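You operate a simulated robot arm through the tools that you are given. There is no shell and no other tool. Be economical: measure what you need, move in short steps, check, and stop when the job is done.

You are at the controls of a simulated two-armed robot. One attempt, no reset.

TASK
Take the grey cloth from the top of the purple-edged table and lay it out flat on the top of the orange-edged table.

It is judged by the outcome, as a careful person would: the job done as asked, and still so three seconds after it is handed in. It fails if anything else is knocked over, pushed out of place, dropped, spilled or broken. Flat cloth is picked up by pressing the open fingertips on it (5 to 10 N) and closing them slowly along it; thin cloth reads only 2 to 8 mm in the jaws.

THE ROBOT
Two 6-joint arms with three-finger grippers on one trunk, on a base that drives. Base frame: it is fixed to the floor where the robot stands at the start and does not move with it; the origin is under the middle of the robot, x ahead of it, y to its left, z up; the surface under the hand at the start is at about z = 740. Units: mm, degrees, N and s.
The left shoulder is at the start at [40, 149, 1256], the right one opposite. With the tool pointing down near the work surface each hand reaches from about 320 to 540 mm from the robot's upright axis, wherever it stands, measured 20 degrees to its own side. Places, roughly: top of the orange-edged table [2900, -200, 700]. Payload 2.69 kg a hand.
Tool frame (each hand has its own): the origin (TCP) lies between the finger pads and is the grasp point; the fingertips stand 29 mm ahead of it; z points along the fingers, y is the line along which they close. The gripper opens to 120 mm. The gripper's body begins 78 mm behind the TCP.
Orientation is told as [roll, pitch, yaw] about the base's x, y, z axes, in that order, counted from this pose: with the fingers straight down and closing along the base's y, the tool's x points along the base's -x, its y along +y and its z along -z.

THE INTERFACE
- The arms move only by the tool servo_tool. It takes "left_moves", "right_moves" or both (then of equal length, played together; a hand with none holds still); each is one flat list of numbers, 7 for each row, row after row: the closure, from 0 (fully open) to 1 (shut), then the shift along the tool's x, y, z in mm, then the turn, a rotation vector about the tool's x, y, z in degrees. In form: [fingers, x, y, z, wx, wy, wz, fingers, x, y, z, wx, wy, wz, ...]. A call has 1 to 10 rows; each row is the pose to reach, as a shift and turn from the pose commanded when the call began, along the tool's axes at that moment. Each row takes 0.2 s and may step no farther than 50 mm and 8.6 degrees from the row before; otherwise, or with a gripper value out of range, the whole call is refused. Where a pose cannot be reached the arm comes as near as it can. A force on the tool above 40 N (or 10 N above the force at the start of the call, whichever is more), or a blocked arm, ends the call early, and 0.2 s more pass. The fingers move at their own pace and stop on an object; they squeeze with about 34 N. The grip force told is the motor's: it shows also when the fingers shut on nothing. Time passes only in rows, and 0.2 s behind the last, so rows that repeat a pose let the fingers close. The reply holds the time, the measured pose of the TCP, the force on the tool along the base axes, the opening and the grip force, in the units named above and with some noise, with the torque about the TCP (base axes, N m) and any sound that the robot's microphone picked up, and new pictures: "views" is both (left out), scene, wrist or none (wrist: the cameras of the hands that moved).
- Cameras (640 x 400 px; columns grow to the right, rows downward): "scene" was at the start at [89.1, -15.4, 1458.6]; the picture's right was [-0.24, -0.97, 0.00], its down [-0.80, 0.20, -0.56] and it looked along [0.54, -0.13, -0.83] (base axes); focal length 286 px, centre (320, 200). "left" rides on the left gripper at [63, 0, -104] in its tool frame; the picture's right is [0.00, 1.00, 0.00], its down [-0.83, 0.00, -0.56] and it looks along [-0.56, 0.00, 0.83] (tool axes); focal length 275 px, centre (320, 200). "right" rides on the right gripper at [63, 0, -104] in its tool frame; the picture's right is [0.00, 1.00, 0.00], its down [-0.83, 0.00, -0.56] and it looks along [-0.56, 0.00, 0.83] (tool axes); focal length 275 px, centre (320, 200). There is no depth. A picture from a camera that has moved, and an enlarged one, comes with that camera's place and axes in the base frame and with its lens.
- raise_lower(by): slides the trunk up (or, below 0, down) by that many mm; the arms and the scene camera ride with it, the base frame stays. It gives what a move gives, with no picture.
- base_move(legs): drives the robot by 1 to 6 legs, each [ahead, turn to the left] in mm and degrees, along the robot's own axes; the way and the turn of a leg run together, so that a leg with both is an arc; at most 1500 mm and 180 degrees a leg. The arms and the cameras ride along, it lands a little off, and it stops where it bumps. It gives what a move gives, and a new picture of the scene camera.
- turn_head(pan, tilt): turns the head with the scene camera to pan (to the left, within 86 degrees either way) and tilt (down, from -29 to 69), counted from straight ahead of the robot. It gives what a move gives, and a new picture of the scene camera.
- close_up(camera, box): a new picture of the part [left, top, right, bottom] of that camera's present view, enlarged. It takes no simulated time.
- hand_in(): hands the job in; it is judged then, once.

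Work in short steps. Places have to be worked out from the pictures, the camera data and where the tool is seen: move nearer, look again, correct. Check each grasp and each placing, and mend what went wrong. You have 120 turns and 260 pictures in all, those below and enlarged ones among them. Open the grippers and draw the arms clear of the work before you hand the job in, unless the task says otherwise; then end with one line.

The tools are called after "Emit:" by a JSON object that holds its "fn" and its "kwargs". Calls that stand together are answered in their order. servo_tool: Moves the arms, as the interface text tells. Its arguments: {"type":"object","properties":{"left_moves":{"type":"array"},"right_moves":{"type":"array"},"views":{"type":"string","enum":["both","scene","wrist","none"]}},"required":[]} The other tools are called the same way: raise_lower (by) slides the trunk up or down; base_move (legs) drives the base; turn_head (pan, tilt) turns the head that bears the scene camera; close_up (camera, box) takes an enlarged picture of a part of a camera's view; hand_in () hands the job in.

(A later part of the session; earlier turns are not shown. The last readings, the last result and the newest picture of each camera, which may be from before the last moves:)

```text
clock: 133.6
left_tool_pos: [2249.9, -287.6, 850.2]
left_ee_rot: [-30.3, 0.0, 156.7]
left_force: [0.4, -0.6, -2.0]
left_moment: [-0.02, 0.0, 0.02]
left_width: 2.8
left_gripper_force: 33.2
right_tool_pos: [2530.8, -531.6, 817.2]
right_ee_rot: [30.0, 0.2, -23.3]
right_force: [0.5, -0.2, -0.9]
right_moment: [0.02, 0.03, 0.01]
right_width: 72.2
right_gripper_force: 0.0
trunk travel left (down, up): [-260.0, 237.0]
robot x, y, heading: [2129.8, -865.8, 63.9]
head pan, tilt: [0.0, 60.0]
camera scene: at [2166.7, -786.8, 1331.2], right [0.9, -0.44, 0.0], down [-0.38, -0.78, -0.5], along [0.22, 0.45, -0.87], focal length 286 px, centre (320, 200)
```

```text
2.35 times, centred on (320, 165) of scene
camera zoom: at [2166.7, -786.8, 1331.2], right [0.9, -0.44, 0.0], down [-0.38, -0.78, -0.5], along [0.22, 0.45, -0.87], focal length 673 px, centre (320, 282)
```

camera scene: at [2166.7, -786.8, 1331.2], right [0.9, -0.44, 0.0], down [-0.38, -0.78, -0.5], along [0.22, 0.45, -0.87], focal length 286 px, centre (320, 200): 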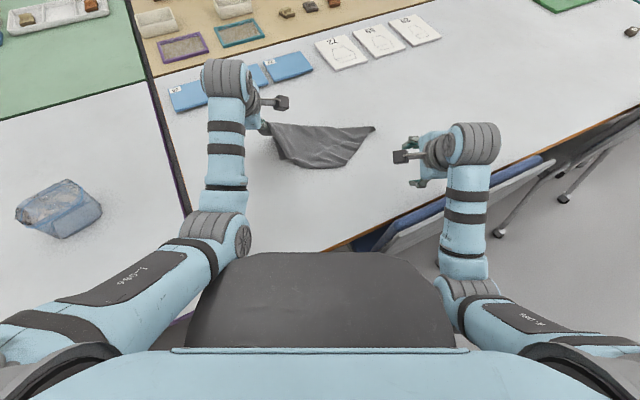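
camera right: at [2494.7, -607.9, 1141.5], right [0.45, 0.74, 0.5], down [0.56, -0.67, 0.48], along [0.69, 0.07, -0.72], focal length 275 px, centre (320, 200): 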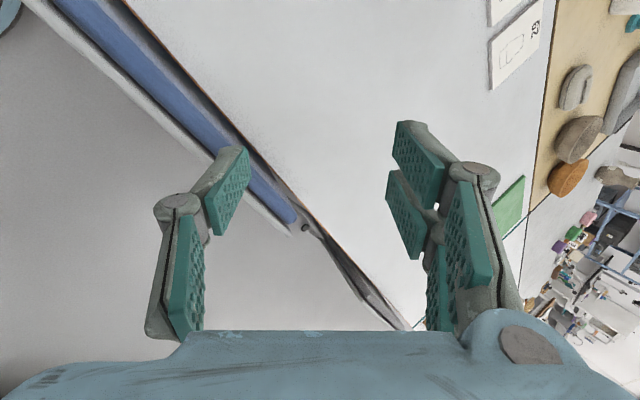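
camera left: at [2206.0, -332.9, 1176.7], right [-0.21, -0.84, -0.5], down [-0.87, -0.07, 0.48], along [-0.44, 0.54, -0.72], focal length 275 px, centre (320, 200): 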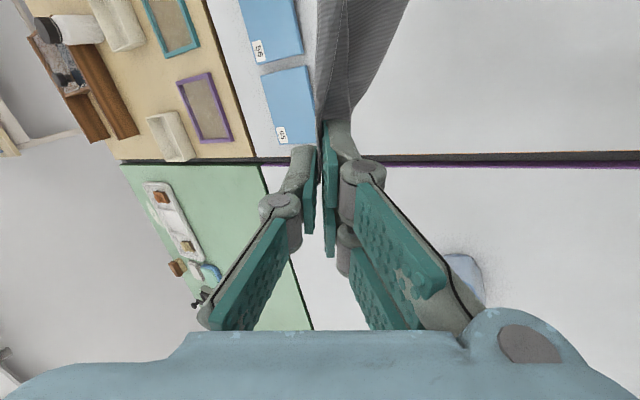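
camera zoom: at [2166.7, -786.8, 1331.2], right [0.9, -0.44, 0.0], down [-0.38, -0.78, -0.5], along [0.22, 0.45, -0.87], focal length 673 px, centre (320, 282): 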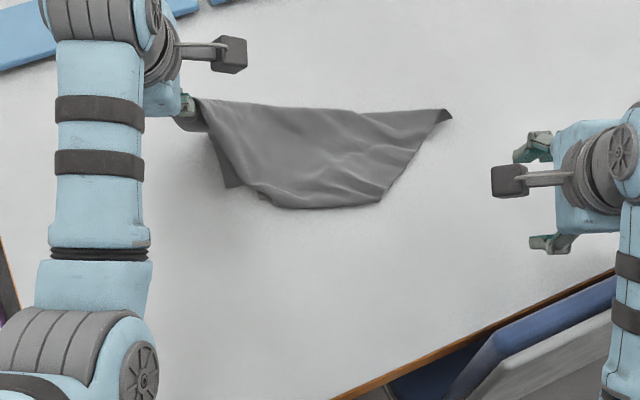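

Now it lies folded in about half, the left corner still held. I raise the right hand out of the way, then lower the left to the table while drawing it left a bit, and release.

Emit:
{"fn": "servo_tool", "kwargs": {"right_moves": [0.4, 0, 0, -30, 0, 0, 0, 0.4, 0, 0, -60, 0, 0, 0, 0.4, 0, 0, -100, 0, 0, 0], "views": "none"}}

Emit:
{"fn": "base_move", "kwargs": {"legs": [[0, 3]]}}

Emit:
{"fn": "raise_lower", "kwargs": {"by": -80}}

Emit:
{"fn": "servo_tool", "kwargs": {"left_moves": [0.9, 0, 0, 0, 0, 0, 0, 0.7, 0, 0, 0, 0, 0, 0, 0.5, 0, 0, -10, 0, 0, 0, 0.4, 0, 0, -50, 0, 0, 0, 0.4, -40, 0, -90, 0, 0, 0, 0.4, -80, 30, -110, 0, 0, 0, 0.4, -120, 50, -120, 0, 0, 0], "views": "both"}}

Emit:
{"fn": "close_up", "kwargs": {"camera": "scene", "box": [200, 60, 440, 230]}}

```text
clock: 134.4
left_tool_pos: [2250.6, -286.5, 851.2]
left_ee_rot: [-30.2, -0.1, 156.6]
left_force: [-0.6, -1.0, -1.0]
left_moment: [-0.06, 0.03, 0.0]
left_width: 1.4
left_gripper_force: 31.1
right_tool_pos: [2524.4, -562.3, 865.8]
right_ee_rot: [30.2, 0.2, -23.3]
right_force: [-0.2, -0.1, -0.5]
right_moment: [0.02, -0.02, 0.03]
right_width: 72.1
right_gripper_force: 0.1
right hand out of reach, approached as far as the arm can: row 2, 3
trunk travel left (down, up): [-260.0, 237.0]
robot x, y, heading: [2132.4, -863.3, 63.5]
head pan, tilt: [0.0, 60.0]
```

```text
clock: 135.3
left_tool_pos: [2219.8, -281.2, 851.6]
left_ee_rot: [-30.1, 0.0, 159.6]
left_force: [0.1, -0.2, 0.2]
left_moment: [-0.09, 0.02, 0.01]
left_width: 2.1
left_gripper_force: 32.7
right_tool_pos: [2509.1, -542.8, 865.4]
right_ee_rot: [30.2, 0.3, -20.3]
right_force: [0.2, 0.6, -1.1]
right_moment: [-0.02, 0.0, -0.01]
right_width: 72.2
right_gripper_force: 0.1
trunk travel left (down, up): [-260.0, 237.0]
robot x, y, heading: [2131.2, -867.4, 66.8]
head pan, tilt: [0.0, 60.0]
camera scene: at [2163.1, -785.5, 1331.3], right [0.92, -0.39, 0.0], down [-0.34, -0.8, -0.5], along [0.2, 0.46, -0.87], focal length 286 px, centre (320, 200)
```

scene: 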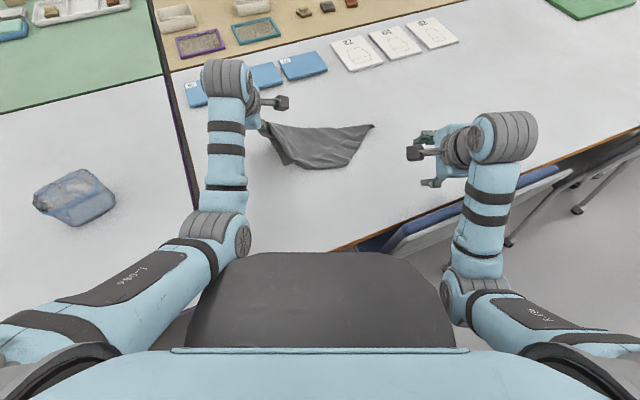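

```text
clock: 136.4
left_tool_pos: [2219.3, -280.9, 770.2]
left_ee_rot: [-30.2, 0.0, 159.5]
left_force: [-0.8, -1.3, -0.1]
left_moment: [0.04, -0.01, 0.0]
left_width: 2.4
left_gripper_force: 32.4
right_tool_pos: [2507.0, -542.2, 785.0]
right_ee_rot: [30.3, 0.3, -20.3]
right_force: [-0.1, 0.5, 0.3]
right_moment: [-0.03, 0.0, 0.0]
right_width: 71.9
right_gripper_force: 0.0
trunk travel left (down, up): [-180.0, 317.0]
robot x, y, heading: [2130.7, -864.0, 67.1]
head pan, tilt: [0.0, 60.0]
```

```text
refused: row 5 steps farther than a row can; nothing moved
```

```text
2.35 times, centred on (320, 145) of scene
camera zoom: at [2162.2, -785.2, 1251.7], right [0.92, -0.39, 0.0], down [-0.34, -0.8, -0.5], along [0.2, 0.46, -0.87], focal length 673 px, centre (320, 329)
```

zoom: 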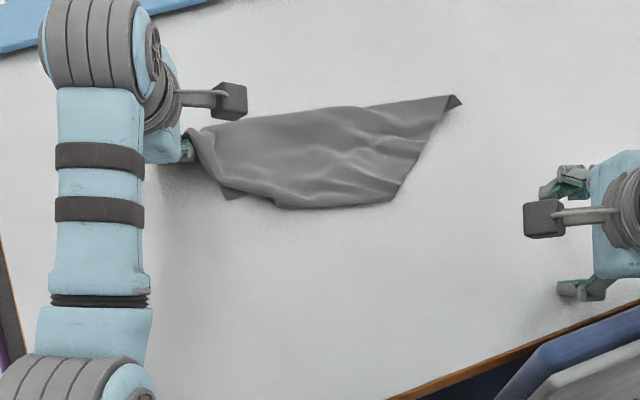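

The release call was refused for a too-long step; I redo it in smaller steps.

Emit:
{"fn": "servo_tool", "kwargs": {"left_moves": [0.9, 0, 0, 0, 0, 0, 0, 0.7, 0, 0, 0, 0, 0, 0, 0.5, 0, 0, -10, 0, 0, 0, 0.4, 0, 0, -40, 0, 0, 0, 0.4, -30, 0, -70, 0, 0, 0, 0.4, -70, 0, -80, 0, 0, 0, 0.4, -115, 0, -80, 0, 0, 0], "views": "none"}}

Emit:
{"fn": "raise_lower", "kwargs": {"by": 130}}

Emit:
{"fn": "close_up", "kwargs": {"camera": "scene", "box": [200, 60, 440, 230]}}

```text
clock: 138.0
left_tool_pos: [2095.9, -278.4, 839.8]
left_ee_rot: [-30.2, 0.0, 159.5]
left_force: [-0.6, -0.6, 0.0]
left_moment: [0.0, -0.05, -0.02]
left_width: 71.9
left_gripper_force: 0.0
right_tool_pos: [2506.7, -542.6, 786.6]
right_ee_rot: [30.2, 0.2, -20.4]
right_force: [-0.4, 0.0, -0.1]
right_moment: [0.0, -0.06, 0.0]
right_width: 72.0
right_gripper_force: 0.1
trunk travel left (down, up): [-180.0, 317.0]
robot x, y, heading: [2127.7, -868.1, 66.7]
head pan, tilt: [0.0, 60.0]
```

```text
clock: 139.6
left_tool_pos: [2097.0, -277.9, 968.1]
left_ee_rot: [-30.2, -0.1, 159.6]
left_force: [0.1, -0.4, -0.5]
left_moment: [0.0, 0.0, -0.03]
left_width: 72.0
left_gripper_force: 0.1
right_tool_pos: [2508.8, -541.6, 915.7]
right_ee_rot: [30.3, 0.3, -20.3]
right_force: [0.0, -0.1, -1.0]
right_moment: [0.0, 0.0, -0.01]
right_width: 72.0
right_gripper_force: 0.0
trunk travel left (down, up): [-310.0, 187.0]
robot x, y, heading: [2129.0, -865.9, 66.9]
head pan, tilt: [0.0, 60.0]
```

```text
2.35 times, centred on (320, 145) of scene
camera zoom: at [2162.3, -784.8, 1380.7], right [0.92, -0.39, 0.0], down [-0.34, -0.8, -0.5], along [0.2, 0.46, -0.87], focal length 673 px, centre (320, 329)
```

zoom: 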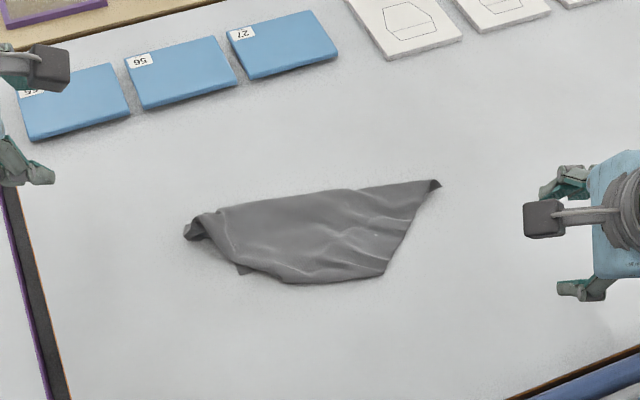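

Now I see the whole cloth: folded roughly in half. I zoom in closely to tell folds from free edges.

Emit:
{"fn": "close_up", "kwargs": {"camera": "scene", "box": [255, 125, 375, 200]}}

```text
5.33 times, centred on (315, 162) of scene
camera zoom: at [2162.3, -784.8, 1380.7], right [0.92, -0.39, 0.0], down [-0.34, -0.8, -0.5], along [0.2, 0.46, -0.87], focal length 1525 px, centre (347, 400)
```

zoom: 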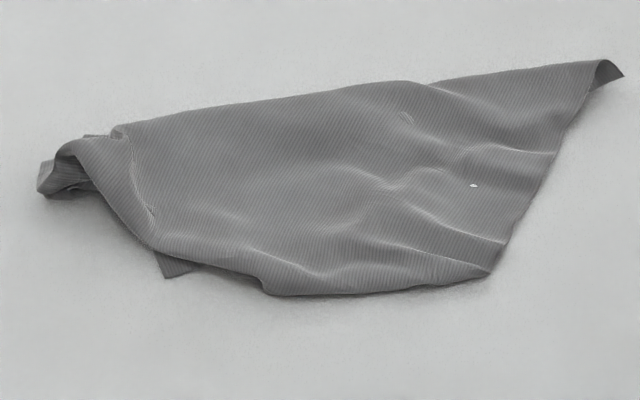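

I need the rib direction to identify edges, so I zoom further on two parts.

Emit:
{"fn": "close_up", "kwargs": {"camera": "scene", "box": [325, 130, 375, 182]}}

Emit:
{"fn": "close_up", "kwargs": {"camera": "scene", "box": [258, 145, 318, 190]}}

```text
7.69 times, centred on (350, 156) of scene
camera zoom: at [2162.3, -784.8, 1380.7], right [0.92, -0.39, 0.0], down [-0.34, -0.8, -0.5], along [0.2, 0.46, -0.87], focal length 2200 px, centre (89, 538)
```

zoom: 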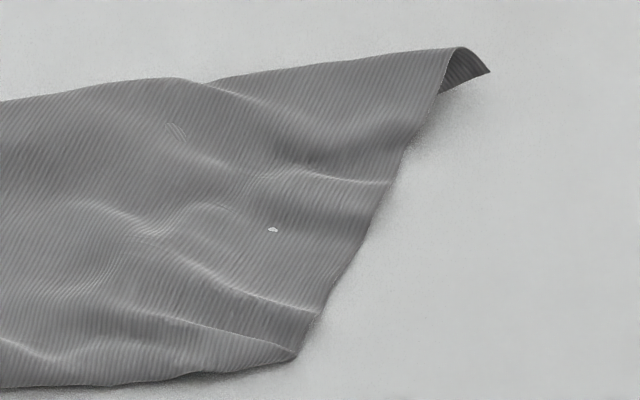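

```text
8.89 times, centred on (288, 168) of scene
camera zoom: at [2162.3, -784.8, 1380.7], right [0.92, -0.39, 0.0], down [-0.34, -0.8, -0.5], along [0.2, 0.46, -0.87], focal length 2542 px, centre (604, 489)
```

zoom: 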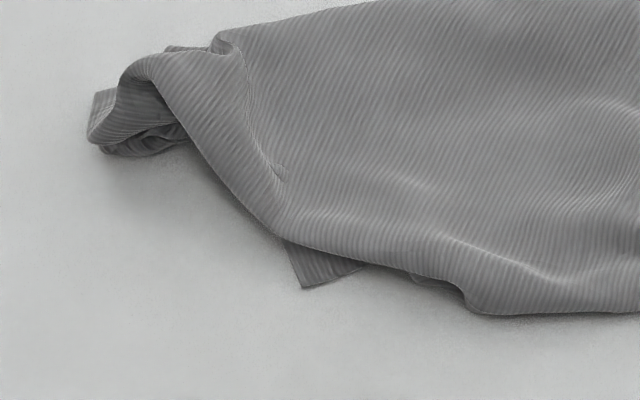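

The cloth is folded with its far line as one fold. Idea: bring it nearer, then lift it by the two ends of that fold so both flaps hang down, and lower it straight so that it opens like a tent. First I set both (closed) fingertips over its two ends to draw it toward me.

Emit:
{"fn": "raise_lower", "kwargs": {"by": -60}}

Emit:
{"fn": "servo_tool", "kwargs": {"left_moves": [1, 32, 7, 20, 0, 0, 0, 1, 64, 14, 40, 0, 0, 0, 1, 96, 21, 62, 0, 0, 0, 1, 128, 28, 85, 0, 0, 0, 1, 158, 33.8, 108, 0, 0, 0, 1, 158, 33.8, 112, 0, 0, 0], "right_moves": [1, 20, 22, 25, 0, 0, 0, 1, 40, 45, 50, 0, 0, 0, 1, 60, 67, 75, 0, 0, 0, 1, 80, 90, 105, 0, 0, 0, 1, 100, 111.7, 130, 0, 0, 0, 1, 100, 111.7, 136, 0, 0, 0], "views": "both"}}

```text
clock: 140.6
left_tool_pos: [2097.2, -278.3, 909.8]
left_ee_rot: [-30.2, 0.0, 159.7]
left_force: [0.1, -0.1, 0.0]
left_moment: [-0.02, -0.02, 0.02]
left_width: 72.0
left_gripper_force: 0.3
right_tool_pos: [2508.2, -541.8, 855.2]
right_ee_rot: [30.3, 0.2, -20.3]
right_force: [0.5, -0.6, 0.1]
right_moment: [0.0, -0.01, -0.01]
right_width: 72.0
right_gripper_force: 0.1
trunk travel left (down, up): [-250.0, 247.0]
robot x, y, heading: [2130.7, -863.4, 66.9]
head pan, tilt: [0.0, 60.0]
```

```text
clock: 142.0
left_tool_pos: [2248.8, -306.0, 794.0]
left_ee_rot: [-30.3, -0.5, 160.0]
left_force: [0.2, -0.1, 0.0]
left_moment: [0.0, 0.06, -0.03]
left_width: 0.1
left_gripper_force: 28.7
right_tool_pos: [2471.9, -353.0, 794.3]
right_ee_rot: [30.3, 0.2, -20.2]
right_force: [0.6, 0.2, 0.0]
right_moment: [0.01, 0.02, 0.01]
right_width: 0.0
right_gripper_force: 29.0
trunk travel left (down, up): [-250.0, 247.0]
robot x, y, heading: [2127.5, -868.1, 66.7]
head pan, tilt: [0.0, 60.0]
camera scene: at [2162.1, -785.2, 1321.4], right [0.92, -0.39, 0.0], down [-0.34, -0.8, -0.5], along [0.2, 0.46, -0.87], focal length 286 px, centre (320, 200)
camera right: at [2392.9, -380.9, 884.5], right [0.3, 0.81, 0.5], down [0.69, -0.55, 0.48], along [0.66, 0.2, -0.72], focal length 275 px, centre (320, 200)
camera left: at [2291.8, -378.1, 884.2], right [-0.3, -0.81, -0.5], down [-0.87, 0.02, 0.49], along [-0.38, 0.59, -0.71], focal length 275 px, centre (320, 200)
```

scene: 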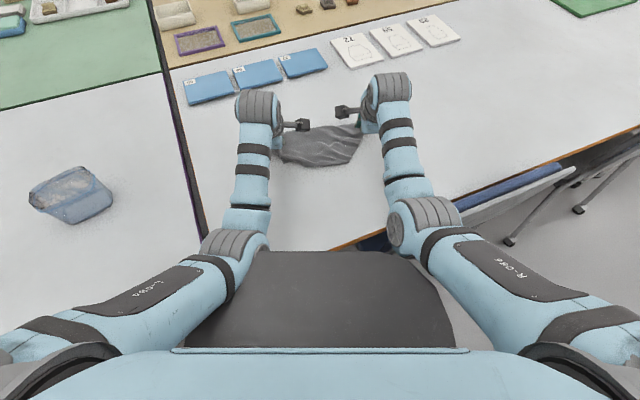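
right: 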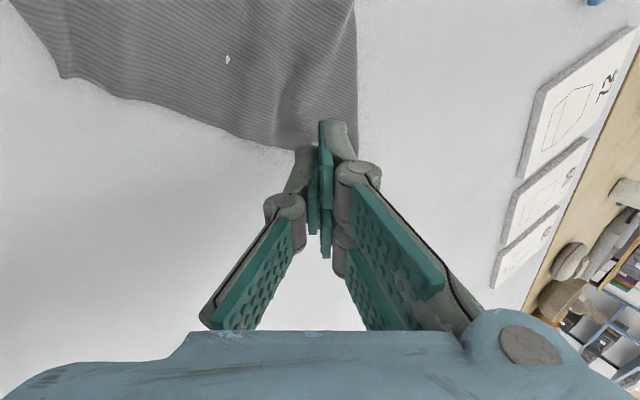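
left: 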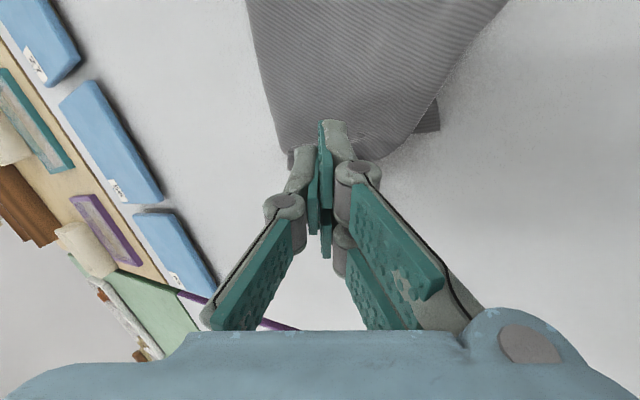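

Both are over the ends. I lower straight down into light contact.

Emit:
{"fn": "servo_tool", "kwargs": {"left_moves": [1, 0, 6, 10.4, 0, 0, 0, 1, 0, 11, 19, 0, 0, 0, 1, 0, 13.5, 23.4, 0, 0, 0, 1, 0, 13.5, 23.4, 0, 0, 0], "right_moves": [1, 0, -6, 10.4, 0, 0, 0, 1, 0, -11, 19, 0, 0, 0, 1, 0, -13.5, 23.4, 0, 0, 0, 1, 0, -13.5, 23.4, 0, 0, 0], "views": "none"}}

```text
clock: 143.0
left_tool_pos: [2252.2, -306.1, 770.6]
left_ee_rot: [-30.5, -0.2, 159.8]
left_force: [0.0, 0.2, -0.8]
left_moment: [0.01, -0.02, 0.03]
left_width: 0.1
left_gripper_force: 28.1
right_tool_pos: [2469.9, -351.7, 768.7]
right_ee_rot: [30.4, 0.3, -20.4]
right_force: [-0.4, -0.5, 2.5]
right_moment: [-0.01, -0.02, 0.01]
right_width: 0.0
right_gripper_force: 27.9
trunk travel left (down, up): [-250.0, 247.0]
robot x, y, heading: [2129.1, -864.3, 66.8]
head pan, tilt: [0.0, 60.0]
```

Right is touching, left nearly; I press slightly more and drag both back about 105 mm.

Emit:
{"fn": "servo_tool", "kwargs": {"left_moves": [1, 0, 2.3, 3.9, 0, 0, 0, 1, 0, 2.6, 4.5, 0, 0, 0, 1, 0, 15.6, -3, 0, 0, 0, 1, 0, 28.6, -10.5, 0, 0, 0, 1, 0, 41.6, -18, 0, 0, 0, 1, 0, 54.6, -25.5, 0, 0, 0, 1, 0, 67.6, -33, 0, 0, 0, 1, 0, 80.6, -40.5, 0, 0, 0, 1, 0, 93.6, -48, 0, 0, 0], "right_moves": [1, 0, -0.7, 1.2, 0, 0, 0, 1, 0, -0.8, 1.3, 0, 0, 0, 1, 0, -13.8, -6.2, 0, 0, 0, 1, 0, -26.8, -13.7, 0, 0, 0, 1, 0, -39.8, -21.2, 0, 0, 0, 1, 0, -52.8, -28.7, 0, 0, 0, 1, 0, -65.8, -36.2, 0, 0, 0, 1, 0, -78.8, -43.7, 0, 0, 0, 1, 0, -91.8, -51.2, 0, 0, 0], "views": "scene"}}

Emit:
{"fn": "close_up", "kwargs": {"camera": "scene", "box": [220, 90, 420, 230]}}

```text
clock: 144.5
left_tool_pos: [2200.1, -288.9, 836.0]
left_ee_rot: [-40.3, -5.6, 163.1]
left_force: [-0.7, 0.7, 0.0]
left_moment: [-0.02, -0.01, 0.0]
left_width: 0.0
left_gripper_force: 28.2
right_tool_pos: [2448.1, -409.8, 767.3]
right_ee_rot: [30.6, 0.4, -20.4]
right_force: [-0.7, -2.5, 10.5]
right_moment: [0.01, 0.06, 0.02]
right_width: 0.0
right_gripper_force: 28.6
trunk travel left (down, up): [-250.0, 247.0]
robot x, y, heading: [2125.3, -862.8, 66.6]
head pan, tilt: [0.0, 60.0]
stopped in row 7 (left hand): the arm was blocked; the commanded pose is now the measured one
camera scene: at [2161.5, -785.9, 1321.4], right [0.92, -0.39, 0.0], down [-0.34, -0.8, -0.5], along [0.2, 0.46, -0.87], focal length 286 px, centre (320, 200)
```

scene: 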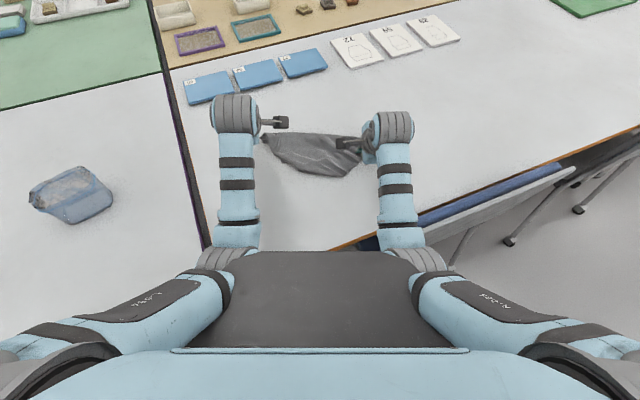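

```text
2.86 times, centred on (320, 160) of scene
camera zoom: at [2161.5, -785.9, 1321.4], right [0.92, -0.39, 0.0], down [-0.34, -0.8, -0.5], along [0.2, 0.46, -0.87], focal length 817 px, centre (320, 314)
```

zoom: 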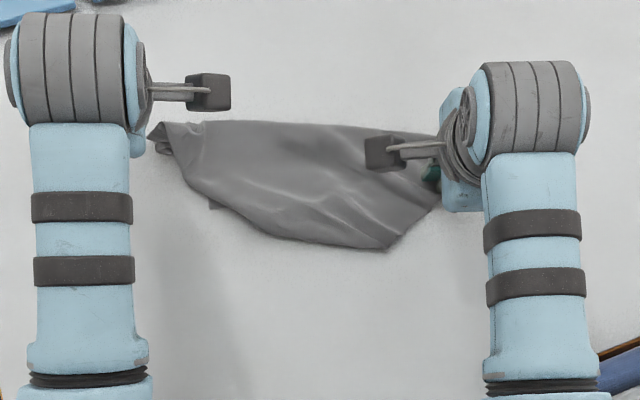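

The right end came about 60 mm nearer; the left arm got stuck at its inward limit and lifted off. I raise the right hand, turn the base 5° right for the left hand's sake, and set the left over its end again.

Emit:
{"fn": "servo_tool", "kwargs": {"right_moves": [1, 0, -15, -25, 0, 0, 0, 1, 0, -30, -50, 0, 0, 0, 1, 0, -30, -70, 0, 0, 0], "left_moves": [1, 0, 0, 0, -3, 2, 0, 1, 0, 0, 0, -7, 4, 0, 1, 0, 0, 0, -10, 5.6, 0], "views": "none"}}

Emit:
{"fn": "base_move", "kwargs": {"legs": [[0, -5]]}}

```text
clock: 145.5
left_tool_pos: [2202.6, -291.2, 833.8]
left_ee_rot: [-29.8, -0.7, 159.8]
left_force: [-0.4, -0.2, 0.3]
left_moment: [0.01, 0.01, 0.03]
left_width: 0.0
left_gripper_force: 27.8
right_tool_pos: [2481.9, -456.9, 850.0]
right_ee_rot: [36.0, -5.0, -22.7]
right_force: [-0.2, 0.3, 0.5]
right_moment: [-0.02, -0.03, 0.02]
right_width: 0.1
right_gripper_force: 28.4
trunk travel left (down, up): [-250.0, 247.0]
robot x, y, heading: [2127.2, -866.7, 67.0]
head pan, tilt: [0.0, 60.0]
stopped in row 3 (right hand): the arm was blocked; the commanded pose is now the measured one
```

```text
clock: 146.4
left_tool_pos: [2253.6, -300.2, 833.6]
left_ee_rot: [-29.9, -0.5, 154.7]
left_force: [0.4, -0.6, 0.0]
left_moment: [0.02, 0.0, -0.01]
left_width: 0.1
left_gripper_force: 28.7
right_tool_pos: [2515.1, -488.6, 849.0]
right_ee_rot: [35.9, -5.0, -27.8]
right_force: [-0.1, 0.9, -0.5]
right_moment: [0.0, -0.02, -0.01]
right_width: 0.1
right_gripper_force: 28.4
trunk travel left (down, up): [-250.0, 247.0]
robot x, y, heading: [2129.4, -864.4, 61.7]
head pan, tilt: [0.0, 60.0]
camera scene: at [2168.5, -787.8, 1321.4], right [0.88, -0.47, 0.0], down [-0.41, -0.76, -0.5], along [0.24, 0.44, -0.87], focal length 286 px, centre (320, 200)
```

scene: 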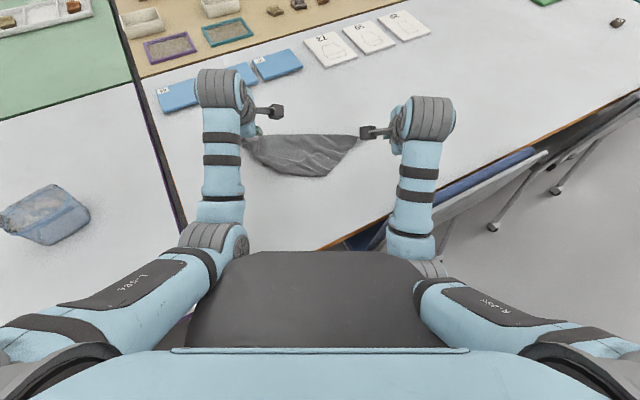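

Now the left hand goes down onto the left end of the cloth.

Emit:
{"fn": "servo_tool", "kwargs": {"left_moves": [1, -10, 14, 30, 0, 0, 0, 1, -19, 26, 54, 0, 0, 0, 1, -19, 28, 60, 0, 0, 0, 1, -19, 28, 60, 0, 0, 0], "views": "wrist"}}

```text
clock: 147.4
left_tool_pos: [2238.4, -286.1, 768.4]
left_ee_rot: [-29.9, -0.7, 154.8]
left_force: [-0.6, -0.5, 3.0]
left_moment: [0.03, -0.03, -0.01]
left_width: 0.3
left_gripper_force: 28.7
right_tool_pos: [2516.0, -488.9, 849.4]
right_ee_rot: [36.0, -5.1, -27.9]
right_force: [0.7, -0.8, -0.5]
right_moment: [-0.01, -0.02, 0.03]
right_width: 0.0
right_gripper_force: 29.1
trunk travel left (down, up): [-250.0, 247.0]
robot x, y, heading: [2128.0, -864.5, 61.7]
head pan, tilt: [0.0, 60.0]
camera left: at [2275.3, -361.8, 859.2], right [-0.38, -0.78, -0.5], down [-0.86, 0.11, 0.49], along [-0.33, 0.62, -0.71], focal length 275 px, centre (320, 200)
```

left: 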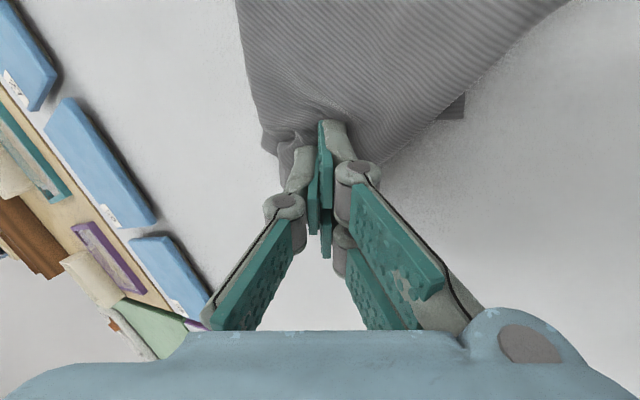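

Contact at 3 N. I press a bit more and drag back 95 mm.

Emit:
{"fn": "servo_tool", "kwargs": {"left_moves": [1, 0, 0.7, 1.2, 0, 0, 0, 1, 0, 13.7, -6.3, 0, 0, 0, 1, 0, 26.7, -13.8, 0, 0, 0, 1, 0, 39.7, -21.3, 0, 0, 0, 1, 0, 52.7, -28.8, 0, 0, 0, 1, 0, 65.7, -36.3, 0, 0, 0, 1, 0, 78.7, -43.8, 0, 0, 0, 1, 0, 82, -46, 0, 0, 0], "views": "scene"}}

Emit:
{"fn": "close_up", "kwargs": {"camera": "scene", "box": [200, 90, 420, 230]}}

```text
clock: 149.2
left_tool_pos: [2197.9, -371.3, 768.3]
left_ee_rot: [-29.9, -0.7, 154.7]
left_force: [0.9, 1.7, 10.9]
left_moment: [0.05, -0.18, 0.03]
left_width: 0.0
left_gripper_force: 28.4
right_tool_pos: [2516.5, -490.1, 850.3]
right_ee_rot: [36.0, -5.1, -27.8]
right_force: [-0.7, 0.8, 0.0]
right_moment: [0.04, 0.04, 0.03]
right_width: 0.0
right_gripper_force: 28.6
trunk travel left (down, up): [-250.0, 247.0]
robot x, y, heading: [2127.3, -872.1, 61.9]
head pan, tilt: [0.0, 60.0]
camera scene: at [2169.0, -789.3, 1321.5], right [0.88, -0.47, 0.0], down [-0.41, -0.76, -0.5], along [0.24, 0.44, -0.87], focal length 286 px, centre (320, 200)
```

scene: 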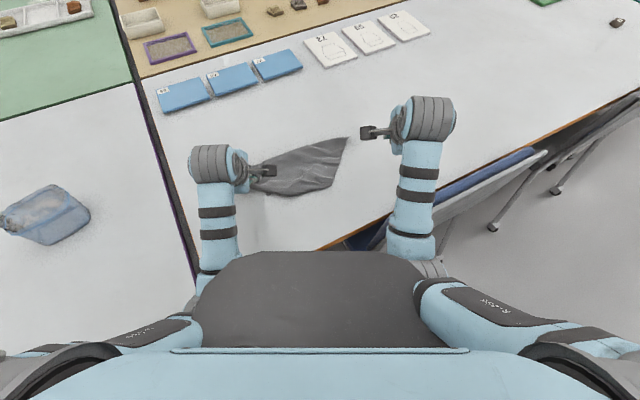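

```text
2.86 times, centred on (310, 160) of scene
camera zoom: at [2169.0, -789.3, 1321.5], right [0.88, -0.47, 0.0], down [-0.41, -0.76, -0.5], along [0.24, 0.44, -0.87], focal length 817 px, centre (349, 314)
```

zoom: 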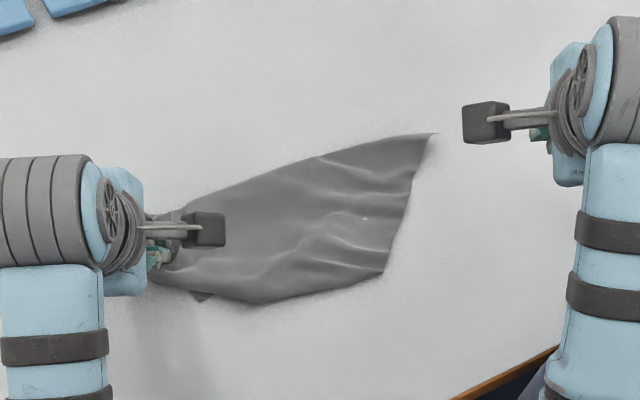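

That worked: the left end came back about 85 mm. Now the same for the right end: raise the left, turn 9° left, and bring the right hand over its end.

Emit:
{"fn": "servo_tool", "kwargs": {"left_moves": [1, 0, -12, -20, 0, 0, 0, 1, 0, -25, -50, 0, 0, 0, 1, -20, -30, -70, 0, 0, 0], "right_moves": [1, 0, 0, 0, 2, 2, 0, 1, 0, 0, 0, 4, 4, 0, 1, 0, 0, 0, 6, 5, 0], "views": "none"}}

Emit:
{"fn": "base_move", "kwargs": {"legs": [[0, 9]]}}

Emit:
{"fn": "servo_tool", "kwargs": {"right_moves": [1, 0, 15, 30, 0, 0, 0, 1, 0, 10, 60, 0, 0, 0, 1, 0, 2, 80, 0, 0, 0, 1, 0, 2, 80, 0, 0, 0], "views": "wrist"}}

```text
clock: 150.0
left_tool_pos: [2176.0, -370.1, 842.7]
left_ee_rot: [-29.8, -0.5, 154.6]
left_force: [-0.2, 0.1, -0.9]
left_moment: [-0.04, -0.02, -0.01]
left_width: 0.0
left_gripper_force: 29.0
right_tool_pos: [2515.0, -488.9, 849.5]
right_ee_rot: [29.8, -0.8, -25.0]
right_force: [0.0, 0.1, 0.2]
right_moment: [-0.01, -0.05, -0.02]
right_width: 0.2
right_gripper_force: 28.5
trunk travel left (down, up): [-250.0, 247.0]
robot x, y, heading: [2129.1, -866.2, 61.7]
head pan, tilt: [0.0, 60.0]
```

```text
clock: 151.1
left_tool_pos: [2097.7, -369.1, 842.3]
left_ee_rot: [-29.9, -0.5, 163.8]
left_force: [0.0, -0.8, 0.2]
left_moment: [-0.01, 0.01, -0.01]
left_width: 0.0
left_gripper_force: 28.5
right_tool_pos: [2450.6, -431.5, 848.5]
right_ee_rot: [29.8, -0.8, -15.9]
right_force: [0.1, 0.8, -0.6]
right_moment: [-0.02, -0.06, 0.02]
right_width: 0.0
right_gripper_force: 28.4
trunk travel left (down, up): [-250.0, 247.0]
robot x, y, heading: [2130.3, -866.6, 70.9]
head pan, tilt: [0.0, 60.0]
camera scene: at [2156.4, -782.5, 1321.4], right [0.94, -0.33, 0.0], down [-0.28, -0.82, -0.5], along [0.16, 0.47, -0.87], focal length 286 px, centre (320, 200)
```

scene: 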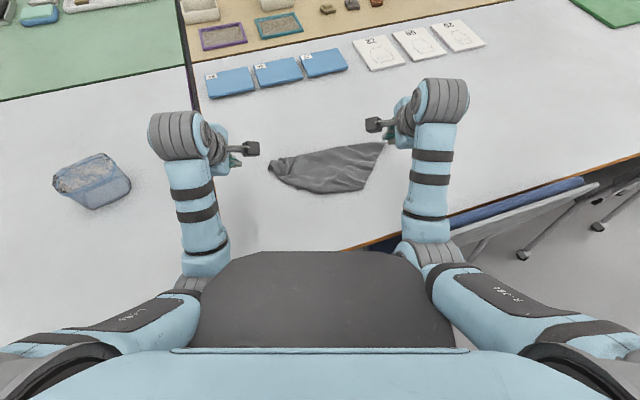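

```text
clock: 152.1
left_tool_pos: [2097.6, -369.0, 843.3]
left_ee_rot: [-29.8, -0.7, 163.8]
left_force: [0.4, 1.2, 0.0]
left_moment: [0.03, 0.01, 0.02]
left_width: 0.1
left_gripper_force: 28.9
right_tool_pos: [2462.6, -391.8, 780.3]
right_ee_rot: [29.7, -0.9, -15.9]
right_force: [-1.6, -0.6, -0.2]
right_moment: [0.0, -0.01, 0.01]
right_width: 0.0
right_gripper_force: 28.3
trunk travel left (down, up): [-250.0, 247.0]
robot x, y, heading: [2127.6, -866.1, 71.2]
head pan, tilt: [0.0, 60.0]
camera right: at [2385.8, -423.9, 870.2], right [0.23, 0.84, 0.5], down [0.72, -0.49, 0.5], along [0.66, 0.24, -0.71], focal length 275 px, centre (320, 200)
```

right: 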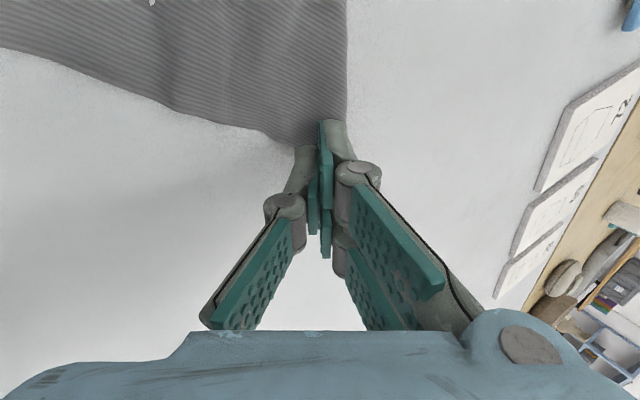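

The tip would land on the very end; I shift 22 mm inward, lower to contact.

Emit:
{"fn": "servo_tool", "kwargs": {"right_moves": [1, 12, -4, 4, 0, 0, 0, 1, 22, -8, 7, 0, 0, 0, 1, 22, -10, 9.5, 0, 0, 0, 1, 22, -10, 9.5, 0, 0, 0], "views": "none"}}

```text
clock: 153.1
left_tool_pos: [2097.3, -369.6, 842.7]
left_ee_rot: [-29.8, -0.7, 163.8]
left_force: [-0.8, 0.0, 0.5]
left_moment: [0.02, 0.02, 0.01]
left_width: 0.0
left_gripper_force: 28.1
right_tool_pos: [2440.6, -390.5, 768.1]
right_ee_rot: [29.9, -0.9, -15.9]
right_force: [0.4, -0.1, 0.6]
right_moment: [-0.02, 0.01, -0.01]
right_width: 0.1
right_gripper_force: 28.6
trunk travel left (down, up): [-250.0, 247.0]
robot x, y, heading: [2130.2, -868.0, 70.8]
head pan, tilt: [0.0, 60.0]
```

At contact height; I press ~2 mm and drag back 75 mm.

Emit:
{"fn": "servo_tool", "kwargs": {"right_moves": [1, 0, -1, 1.8, 0, 0, 0, 1, 0, -14, -5.5, 0, 0, 0, 1, 0, -27, -13, 0, 0, 0, 1, 0, -40, -20.5, 0, 0, 0, 1, 0, -53, -28, 0, 0, 0, 1, 0, -66, -35.5, 0, 0, 0, 1, 0, -66, -35.5, 0, 0, 0], "views": "none"}}

Emit:
{"fn": "servo_tool", "kwargs": {"right_moves": [1, 0, -10, -25, 0, 0, 0, 0.8, -20, -20, -50, 0, 0, 0, 0.58, -50, -20, -60, 0, 0, 0], "views": "scene"}}

Emit:
{"fn": "close_up", "kwargs": {"camera": "scene", "box": [220, 110, 420, 240]}}

```text
clock: 154.7
left_tool_pos: [2097.1, -369.5, 842.3]
left_ee_rot: [-29.8, -0.6, 163.8]
left_force: [-0.2, 0.2, -0.2]
left_moment: [-0.01, 0.01, 0.0]
left_width: 0.2
left_gripper_force: 28.8
right_tool_pos: [2439.2, -463.8, 768.1]
right_ee_rot: [30.3, -3.0, -16.6]
right_force: [0.4, -0.4, 0.7]
right_moment: [0.02, -0.01, 0.01]
right_width: 0.1
right_gripper_force: 28.9
trunk travel left (down, up): [-250.0, 247.0]
robot x, y, heading: [2125.4, -864.8, 71.2]
head pan, tilt: [0.0, 60.0]
```

```text
clock: 155.4
left_tool_pos: [2098.0, -368.8, 844.0]
left_ee_rot: [-29.8, -0.7, 163.8]
left_force: [-0.6, 0.2, -0.3]
left_moment: [0.0, 0.02, 0.0]
left_width: 0.0
left_gripper_force: 28.4
right_tool_pos: [2456.2, -522.0, 806.2]
right_ee_rot: [29.7, -0.4, -15.8]
right_force: [0.1, 0.1, -0.1]
right_moment: [0.04, 0.06, 0.03]
right_width: 50.0
right_gripper_force: 0.0
trunk travel left (down, up): [-250.0, 247.0]
robot x, y, heading: [2129.4, -863.8, 70.8]
head pan, tilt: [0.0, 60.0]
camera scene: at [2158.6, -783.0, 1321.1], right [0.94, -0.33, 0.0], down [-0.28, -0.82, -0.5], along [0.16, 0.47, -0.87], focal length 286 px, centre (320, 200)
```

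scene: 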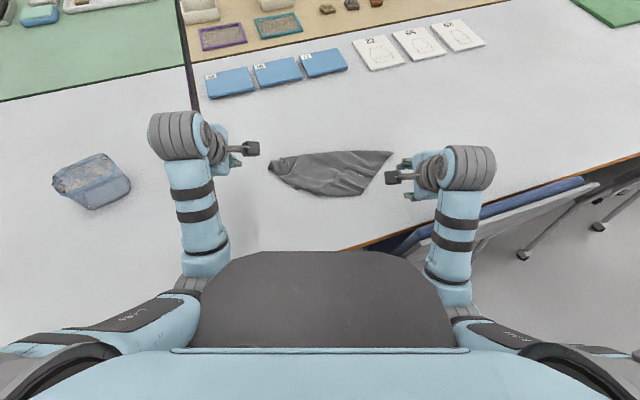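

```text
3.08 times, centred on (320, 175) of scene
camera zoom: at [2158.6, -783.0, 1321.1], right [0.94, -0.33, 0.0], down [-0.28, -0.82, -0.5], along [0.16, 0.47, -0.87], focal length 880 px, centre (320, 277)
```

zoom: 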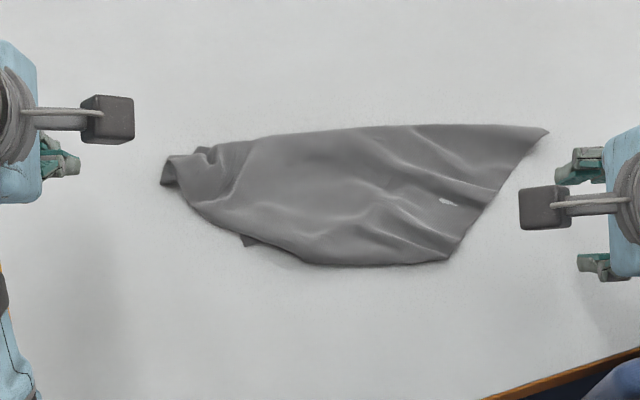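

The fold line now runs from about [2207,-322] to [2492,-396]. The right end needs to come ~55 mm nearer still; I repeat the press-and-drag there in one go.

Emit:
{"fn": "servo_tool", "kwargs": {"right_moves": [1, 20, 30, 25, 0, 0, 0, 1, 40, 60, 50, 0, 0, 0, 1, 40, 72, 73, 0, 0, 0, 1, 40, 68.5, 83.4, 0, 0, 0, 1, 40, 67.5, 85.1, 0, 0, 0, 1, 40, 54.5, 77.6, 0, 0, 0, 1, 40, 41.5, 70.1, 0, 0, 0, 1, 40, 28.5, 62.6, 0, 0, 0, 1, 40, 15.5, 55.1, 0, 0, 0, 1, 40, 15.5, 55.1, 0, 0, 0], "views": "none"}}

Emit:
{"fn": "servo_tool", "kwargs": {"right_moves": [1, 0, 10, -30, 0, 0, 0, 0.7, -15, 20, -60, -8, 0, 0, 0.58, -30, 30, -70, -16, 0, 0], "left_moves": [0.7, 0, 0, 0, -8, 0, 0, 0.58, 0, 0, 0, -16, 0, 0, 0.58, 0, 0, 0, -24, 0, 0], "views": "none"}}

Emit:
{"fn": "base_move", "kwargs": {"legs": [[0, -4]]}}

Emit:
{"fn": "close_up", "kwargs": {"camera": "scene", "box": [200, 110, 420, 250]}}

```text
clock: 157.7
left_tool_pos: [2097.7, -368.9, 842.7]
left_ee_rot: [-29.9, -0.6, 163.8]
left_force: [-1.2, -0.5, -0.2]
left_moment: [-0.01, 0.01, 0.01]
left_width: 0.2
left_gripper_force: 28.7
right_tool_pos: [2430.8, -471.0, 768.0]
right_ee_rot: [29.9, -1.2, -16.0]
right_force: [-0.2, 0.1, -0.2]
right_moment: [0.02, -0.01, 0.0]
right_width: 0.1
right_gripper_force: 28.6
trunk travel left (down, up): [-250.0, 247.0]
robot x, y, heading: [2125.5, -863.3, 70.7]
head pan, tilt: [0.0, 60.0]
```

```text
clock: 158.4
left_tool_pos: [2117.9, -335.3, 804.2]
left_ee_rot: [-5.7, -0.7, 163.9]
left_force: [0.1, -0.7, 0.1]
left_moment: [-0.01, 0.03, -0.02]
left_width: 50.2
left_gripper_force: 0.0
left hand out of reach, approached as far as the arm can: row 1, 2, 3
right_tool_pos: [2453.7, -486.6, 844.1]
right_ee_rot: [45.9, -0.6, -15.9]
right_force: [-0.1, -0.6, -0.4]
right_moment: [0.03, 0.01, 0.06]
right_width: 50.3
right_gripper_force: 0.1
trunk travel left (down, up): [-250.0, 247.0]
robot x, y, heading: [2127.9, -868.1, 70.9]
head pan, tilt: [0.0, 60.0]
```

```text
clock: 159.3
left_tool_pos: [2152.1, -335.3, 804.4]
left_ee_rot: [-5.8, -0.6, 159.8]
left_force: [0.2, 0.6, 0.3]
left_moment: [0.0, 0.03, 0.01]
left_width: 50.3
left_gripper_force: 0.1
right_tool_pos: [2479.0, -510.5, 845.0]
right_ee_rot: [45.8, -0.8, -19.9]
right_force: [0.5, 0.4, 0.0]
right_moment: [-0.04, -0.01, 0.0]
right_width: 50.5
right_gripper_force: 0.2
trunk travel left (down, up): [-250.0, 247.0]
robot x, y, heading: [2127.1, -864.3, 66.9]
head pan, tilt: [0.0, 60.0]
camera scene: at [2161.3, -784.5, 1321.4], right [0.92, -0.39, 0.0], down [-0.34, -0.8, -0.5], along [0.2, 0.46, -0.87], focal length 286 px, centre (320, 200)
```

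scene: 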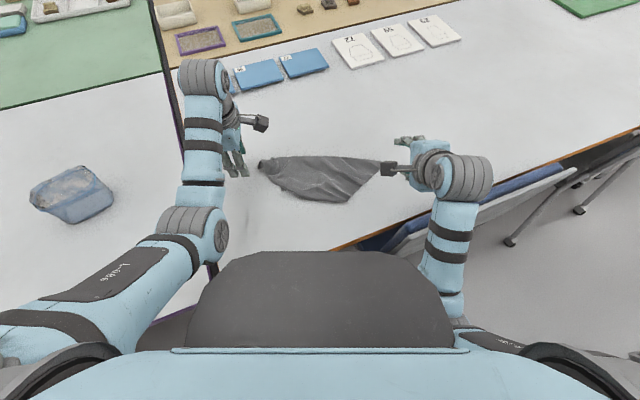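

```text
2.86 times, centred on (310, 180) of scene
camera zoom: at [2161.3, -784.5, 1321.4], right [0.92, -0.39, 0.0], down [-0.34, -0.8, -0.5], along [0.2, 0.46, -0.87], focal length 817 px, centre (349, 257)
```

zoom: 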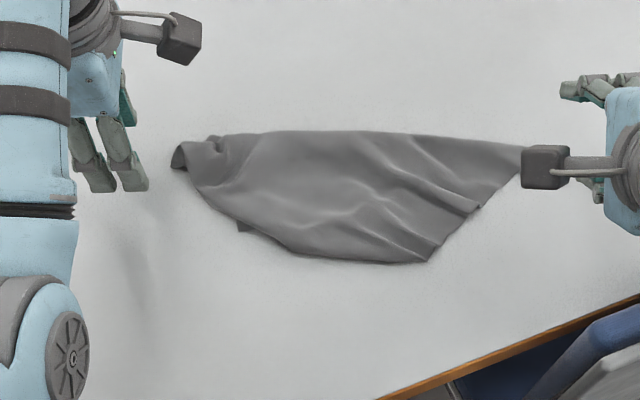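

Fold ends are now about [2220,-322] and [2480,-432], within reach. (I tilted the right hand the wrong way; corrected here.) I set both hands vertical above points ~25 mm inside each end.

Emit:
{"fn": "servo_tool", "kwargs": {"left_moves": [0.58, 20, -8, -10, -2, 0, 0, 0.58, 40, -16, -17, -4, 0, 0, 0.58, 60, -24, -17, -5.8, 0, 0, 0.58, 74, -30, -17, -5.8, 0, 0, 0.58, 74, -30, -17, -5.8, 0, 0, 0.58, 74, -30, -17, -5.8, 0, 0, 0.58, 74, -30, -17, -5.8, 0, 0], "right_moves": [0.58, 8, 5, 10, 7.7, 0, 0, 0.58, 16, 10, 20, 15.4, 0, 0, 0.58, 25, 16, 32, 23.1, 0, 0, 0.58, 34, 22, 43, 30.8, 0, 0, 0.58, 43, 28, 54, 38.5, 0, 0, 0.58, 51, 32.6, 64, 46, 0, 0, 0.58, 51, 32.6, 64, 46, 0, 0], "views": "none"}}

Emit:
{"fn": "raise_lower", "kwargs": {"by": -35}}

Emit:
{"fn": "close_up", "kwargs": {"camera": "right", "box": [0, 0, 640, 400]}}

Emit:
{"fn": "close_up", "kwargs": {"camera": "left", "box": [0, 0, 640, 400]}}

```text
clock: 160.9
left_tool_pos: [2231.6, -336.1, 824.4]
left_ee_rot: [0.0, -0.7, 159.8]
left_force: [-0.9, 0.2, -0.3]
left_moment: [0.03, 0.02, -0.06]
left_width: 50.4
left_gripper_force: 0.2
right_tool_pos: [2453.4, -429.5, 822.1]
right_ee_rot: [-0.2, -0.7, -19.9]
right_force: [-0.8, 0.1, 0.2]
right_moment: [-0.02, 0.01, -0.03]
right_width: 50.4
right_gripper_force: 0.0
trunk travel left (down, up): [-250.0, 247.0]
robot x, y, heading: [2125.3, -864.1, 67.1]
head pan, tilt: [0.0, 60.0]
```

```text
clock: 161.7
left_tool_pos: [2231.6, -336.3, 788.2]
left_ee_rot: [-0.1, -0.6, 159.8]
left_force: [-0.3, -0.5, -0.4]
left_moment: [0.01, -0.01, -0.02]
left_width: 50.3
left_gripper_force: 0.0
right_tool_pos: [2454.9, -429.2, 787.8]
right_ee_rot: [-0.2, -0.8, -19.9]
right_force: [0.1, -0.3, 1.2]
right_moment: [0.0, 0.03, 0.01]
right_width: 50.6
right_gripper_force: 0.0
trunk travel left (down, up): [-215.0, 282.0]
robot x, y, heading: [2129.6, -864.0, 67.1]
head pan, tilt: [0.0, 60.0]
```

```text
1.00 times, centred on (320, 200) of right (not enlarged: the box is as wide or as high as the picture)
camera zoom: at [2393.3, -407.9, 891.3], right [0.34, 0.94, 0.0], down [0.78, -0.27, 0.57], along [0.53, -0.19, -0.82], focal length 275 px, centre (320, 200)
```

zoom: 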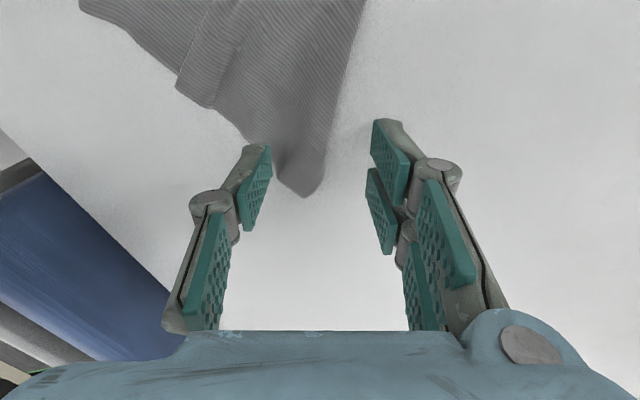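

```text
1.00 times, centred on (320, 200) of left (not enlarged: the box is as wide or as high as the picture)
camera zoom: at [2292.1, -359.2, 892.9], right [-0.35, -0.94, 0.0], down [-0.77, 0.29, 0.57], along [-0.53, 0.2, -0.82], focal length 275 px, centre (320, 200)
```

zoom: 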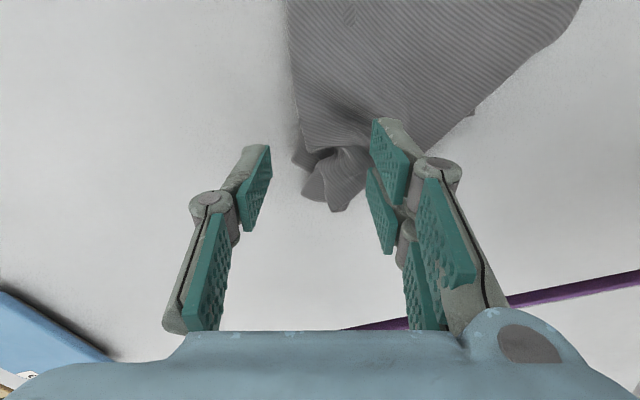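

Each hand straddles its fold end. I lower to light contact and close slowly in one call.

Emit:
{"fn": "servo_tool", "kwargs": {"left_moves": [0.58, 0, 0, 10, 0, 0, 0, 0.58, 0, 0, 17, 0, 0, 0, 0.58, 0, 0, 19.5, 0, 0, 0, 0.62, 0, 0, 19.5, 0, 0, 0, 0.7, 0, 0, 19.5, 0, 0, 0, 0.78, 0, 0, 19.5, 0, 0, 0, 0.86, 0, 0, 19.5, 0, 0, 0, 0.94, 0, 0, 19.5, 0, 0, 0, 1, 0, 0, 19.5, 0, 0, 0, 1, 0, 0, 19.5, 0, 0, 0], "right_moves": [0.58, 0, 0, 10, 0, 0, 0, 0.58, 0, 0, 17, 0, 0, 0, 0.58, 0, 0, 19.2, 0, 0, 0, 0.62, 0, 0, 19.2, 0, 0, 0, 0.7, 0, 0, 19.2, 0, 0, 0, 0.78, 0, 0, 19.2, 0, 0, 0, 0.86, 0, 0, 19.2, 0, 0, 0, 0.94, 0, 0, 19.2, 0, 0, 0, 1, 0, 0, 19.2, 0, 0, 0, 1, 0, 0, 19.2, 0, 0, 0], "views": "wrist"}}

```text
clock: 163.9
left_tool_pos: [2231.2, -335.3, 769.3]
left_ee_rot: [0.0, -0.8, 159.8]
left_force: [0.8, 0.0, 5.4]
left_moment: [0.0, -0.01, 0.0]
left_width: 3.8
left_gripper_force: 32.6
right_tool_pos: [2453.7, -429.7, 769.0]
right_ee_rot: [-0.2, -0.8, -19.9]
right_force: [0.9, 0.7, 0.1]
right_moment: [0.06, -0.03, 0.02]
right_width: 3.5
right_gripper_force: 37.1
trunk travel left (down, up): [-215.0, 282.0]
robot x, y, heading: [2129.3, -865.3, 67.2]
head pan, tilt: [0.0, 60.0]
camera right: at [2393.0, -408.6, 873.1], right [0.34, 0.94, 0.0], down [0.78, -0.28, 0.57], along [0.53, -0.19, -0.82], focal length 275 px, centre (320, 200)
camera left: at [2292.2, -358.9, 873.5], right [-0.35, -0.94, 0.0], down [-0.77, 0.29, 0.57], along [-0.53, 0.2, -0.82], focal length 275 px, centre (320, 200)
```

right: 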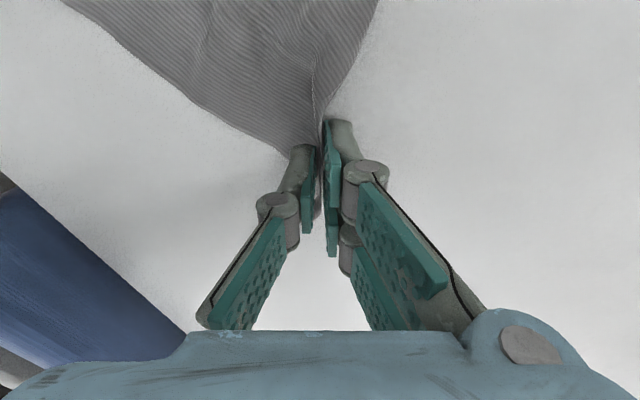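
left: 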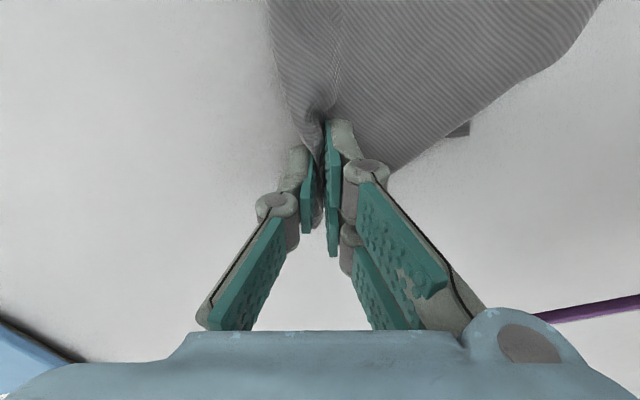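

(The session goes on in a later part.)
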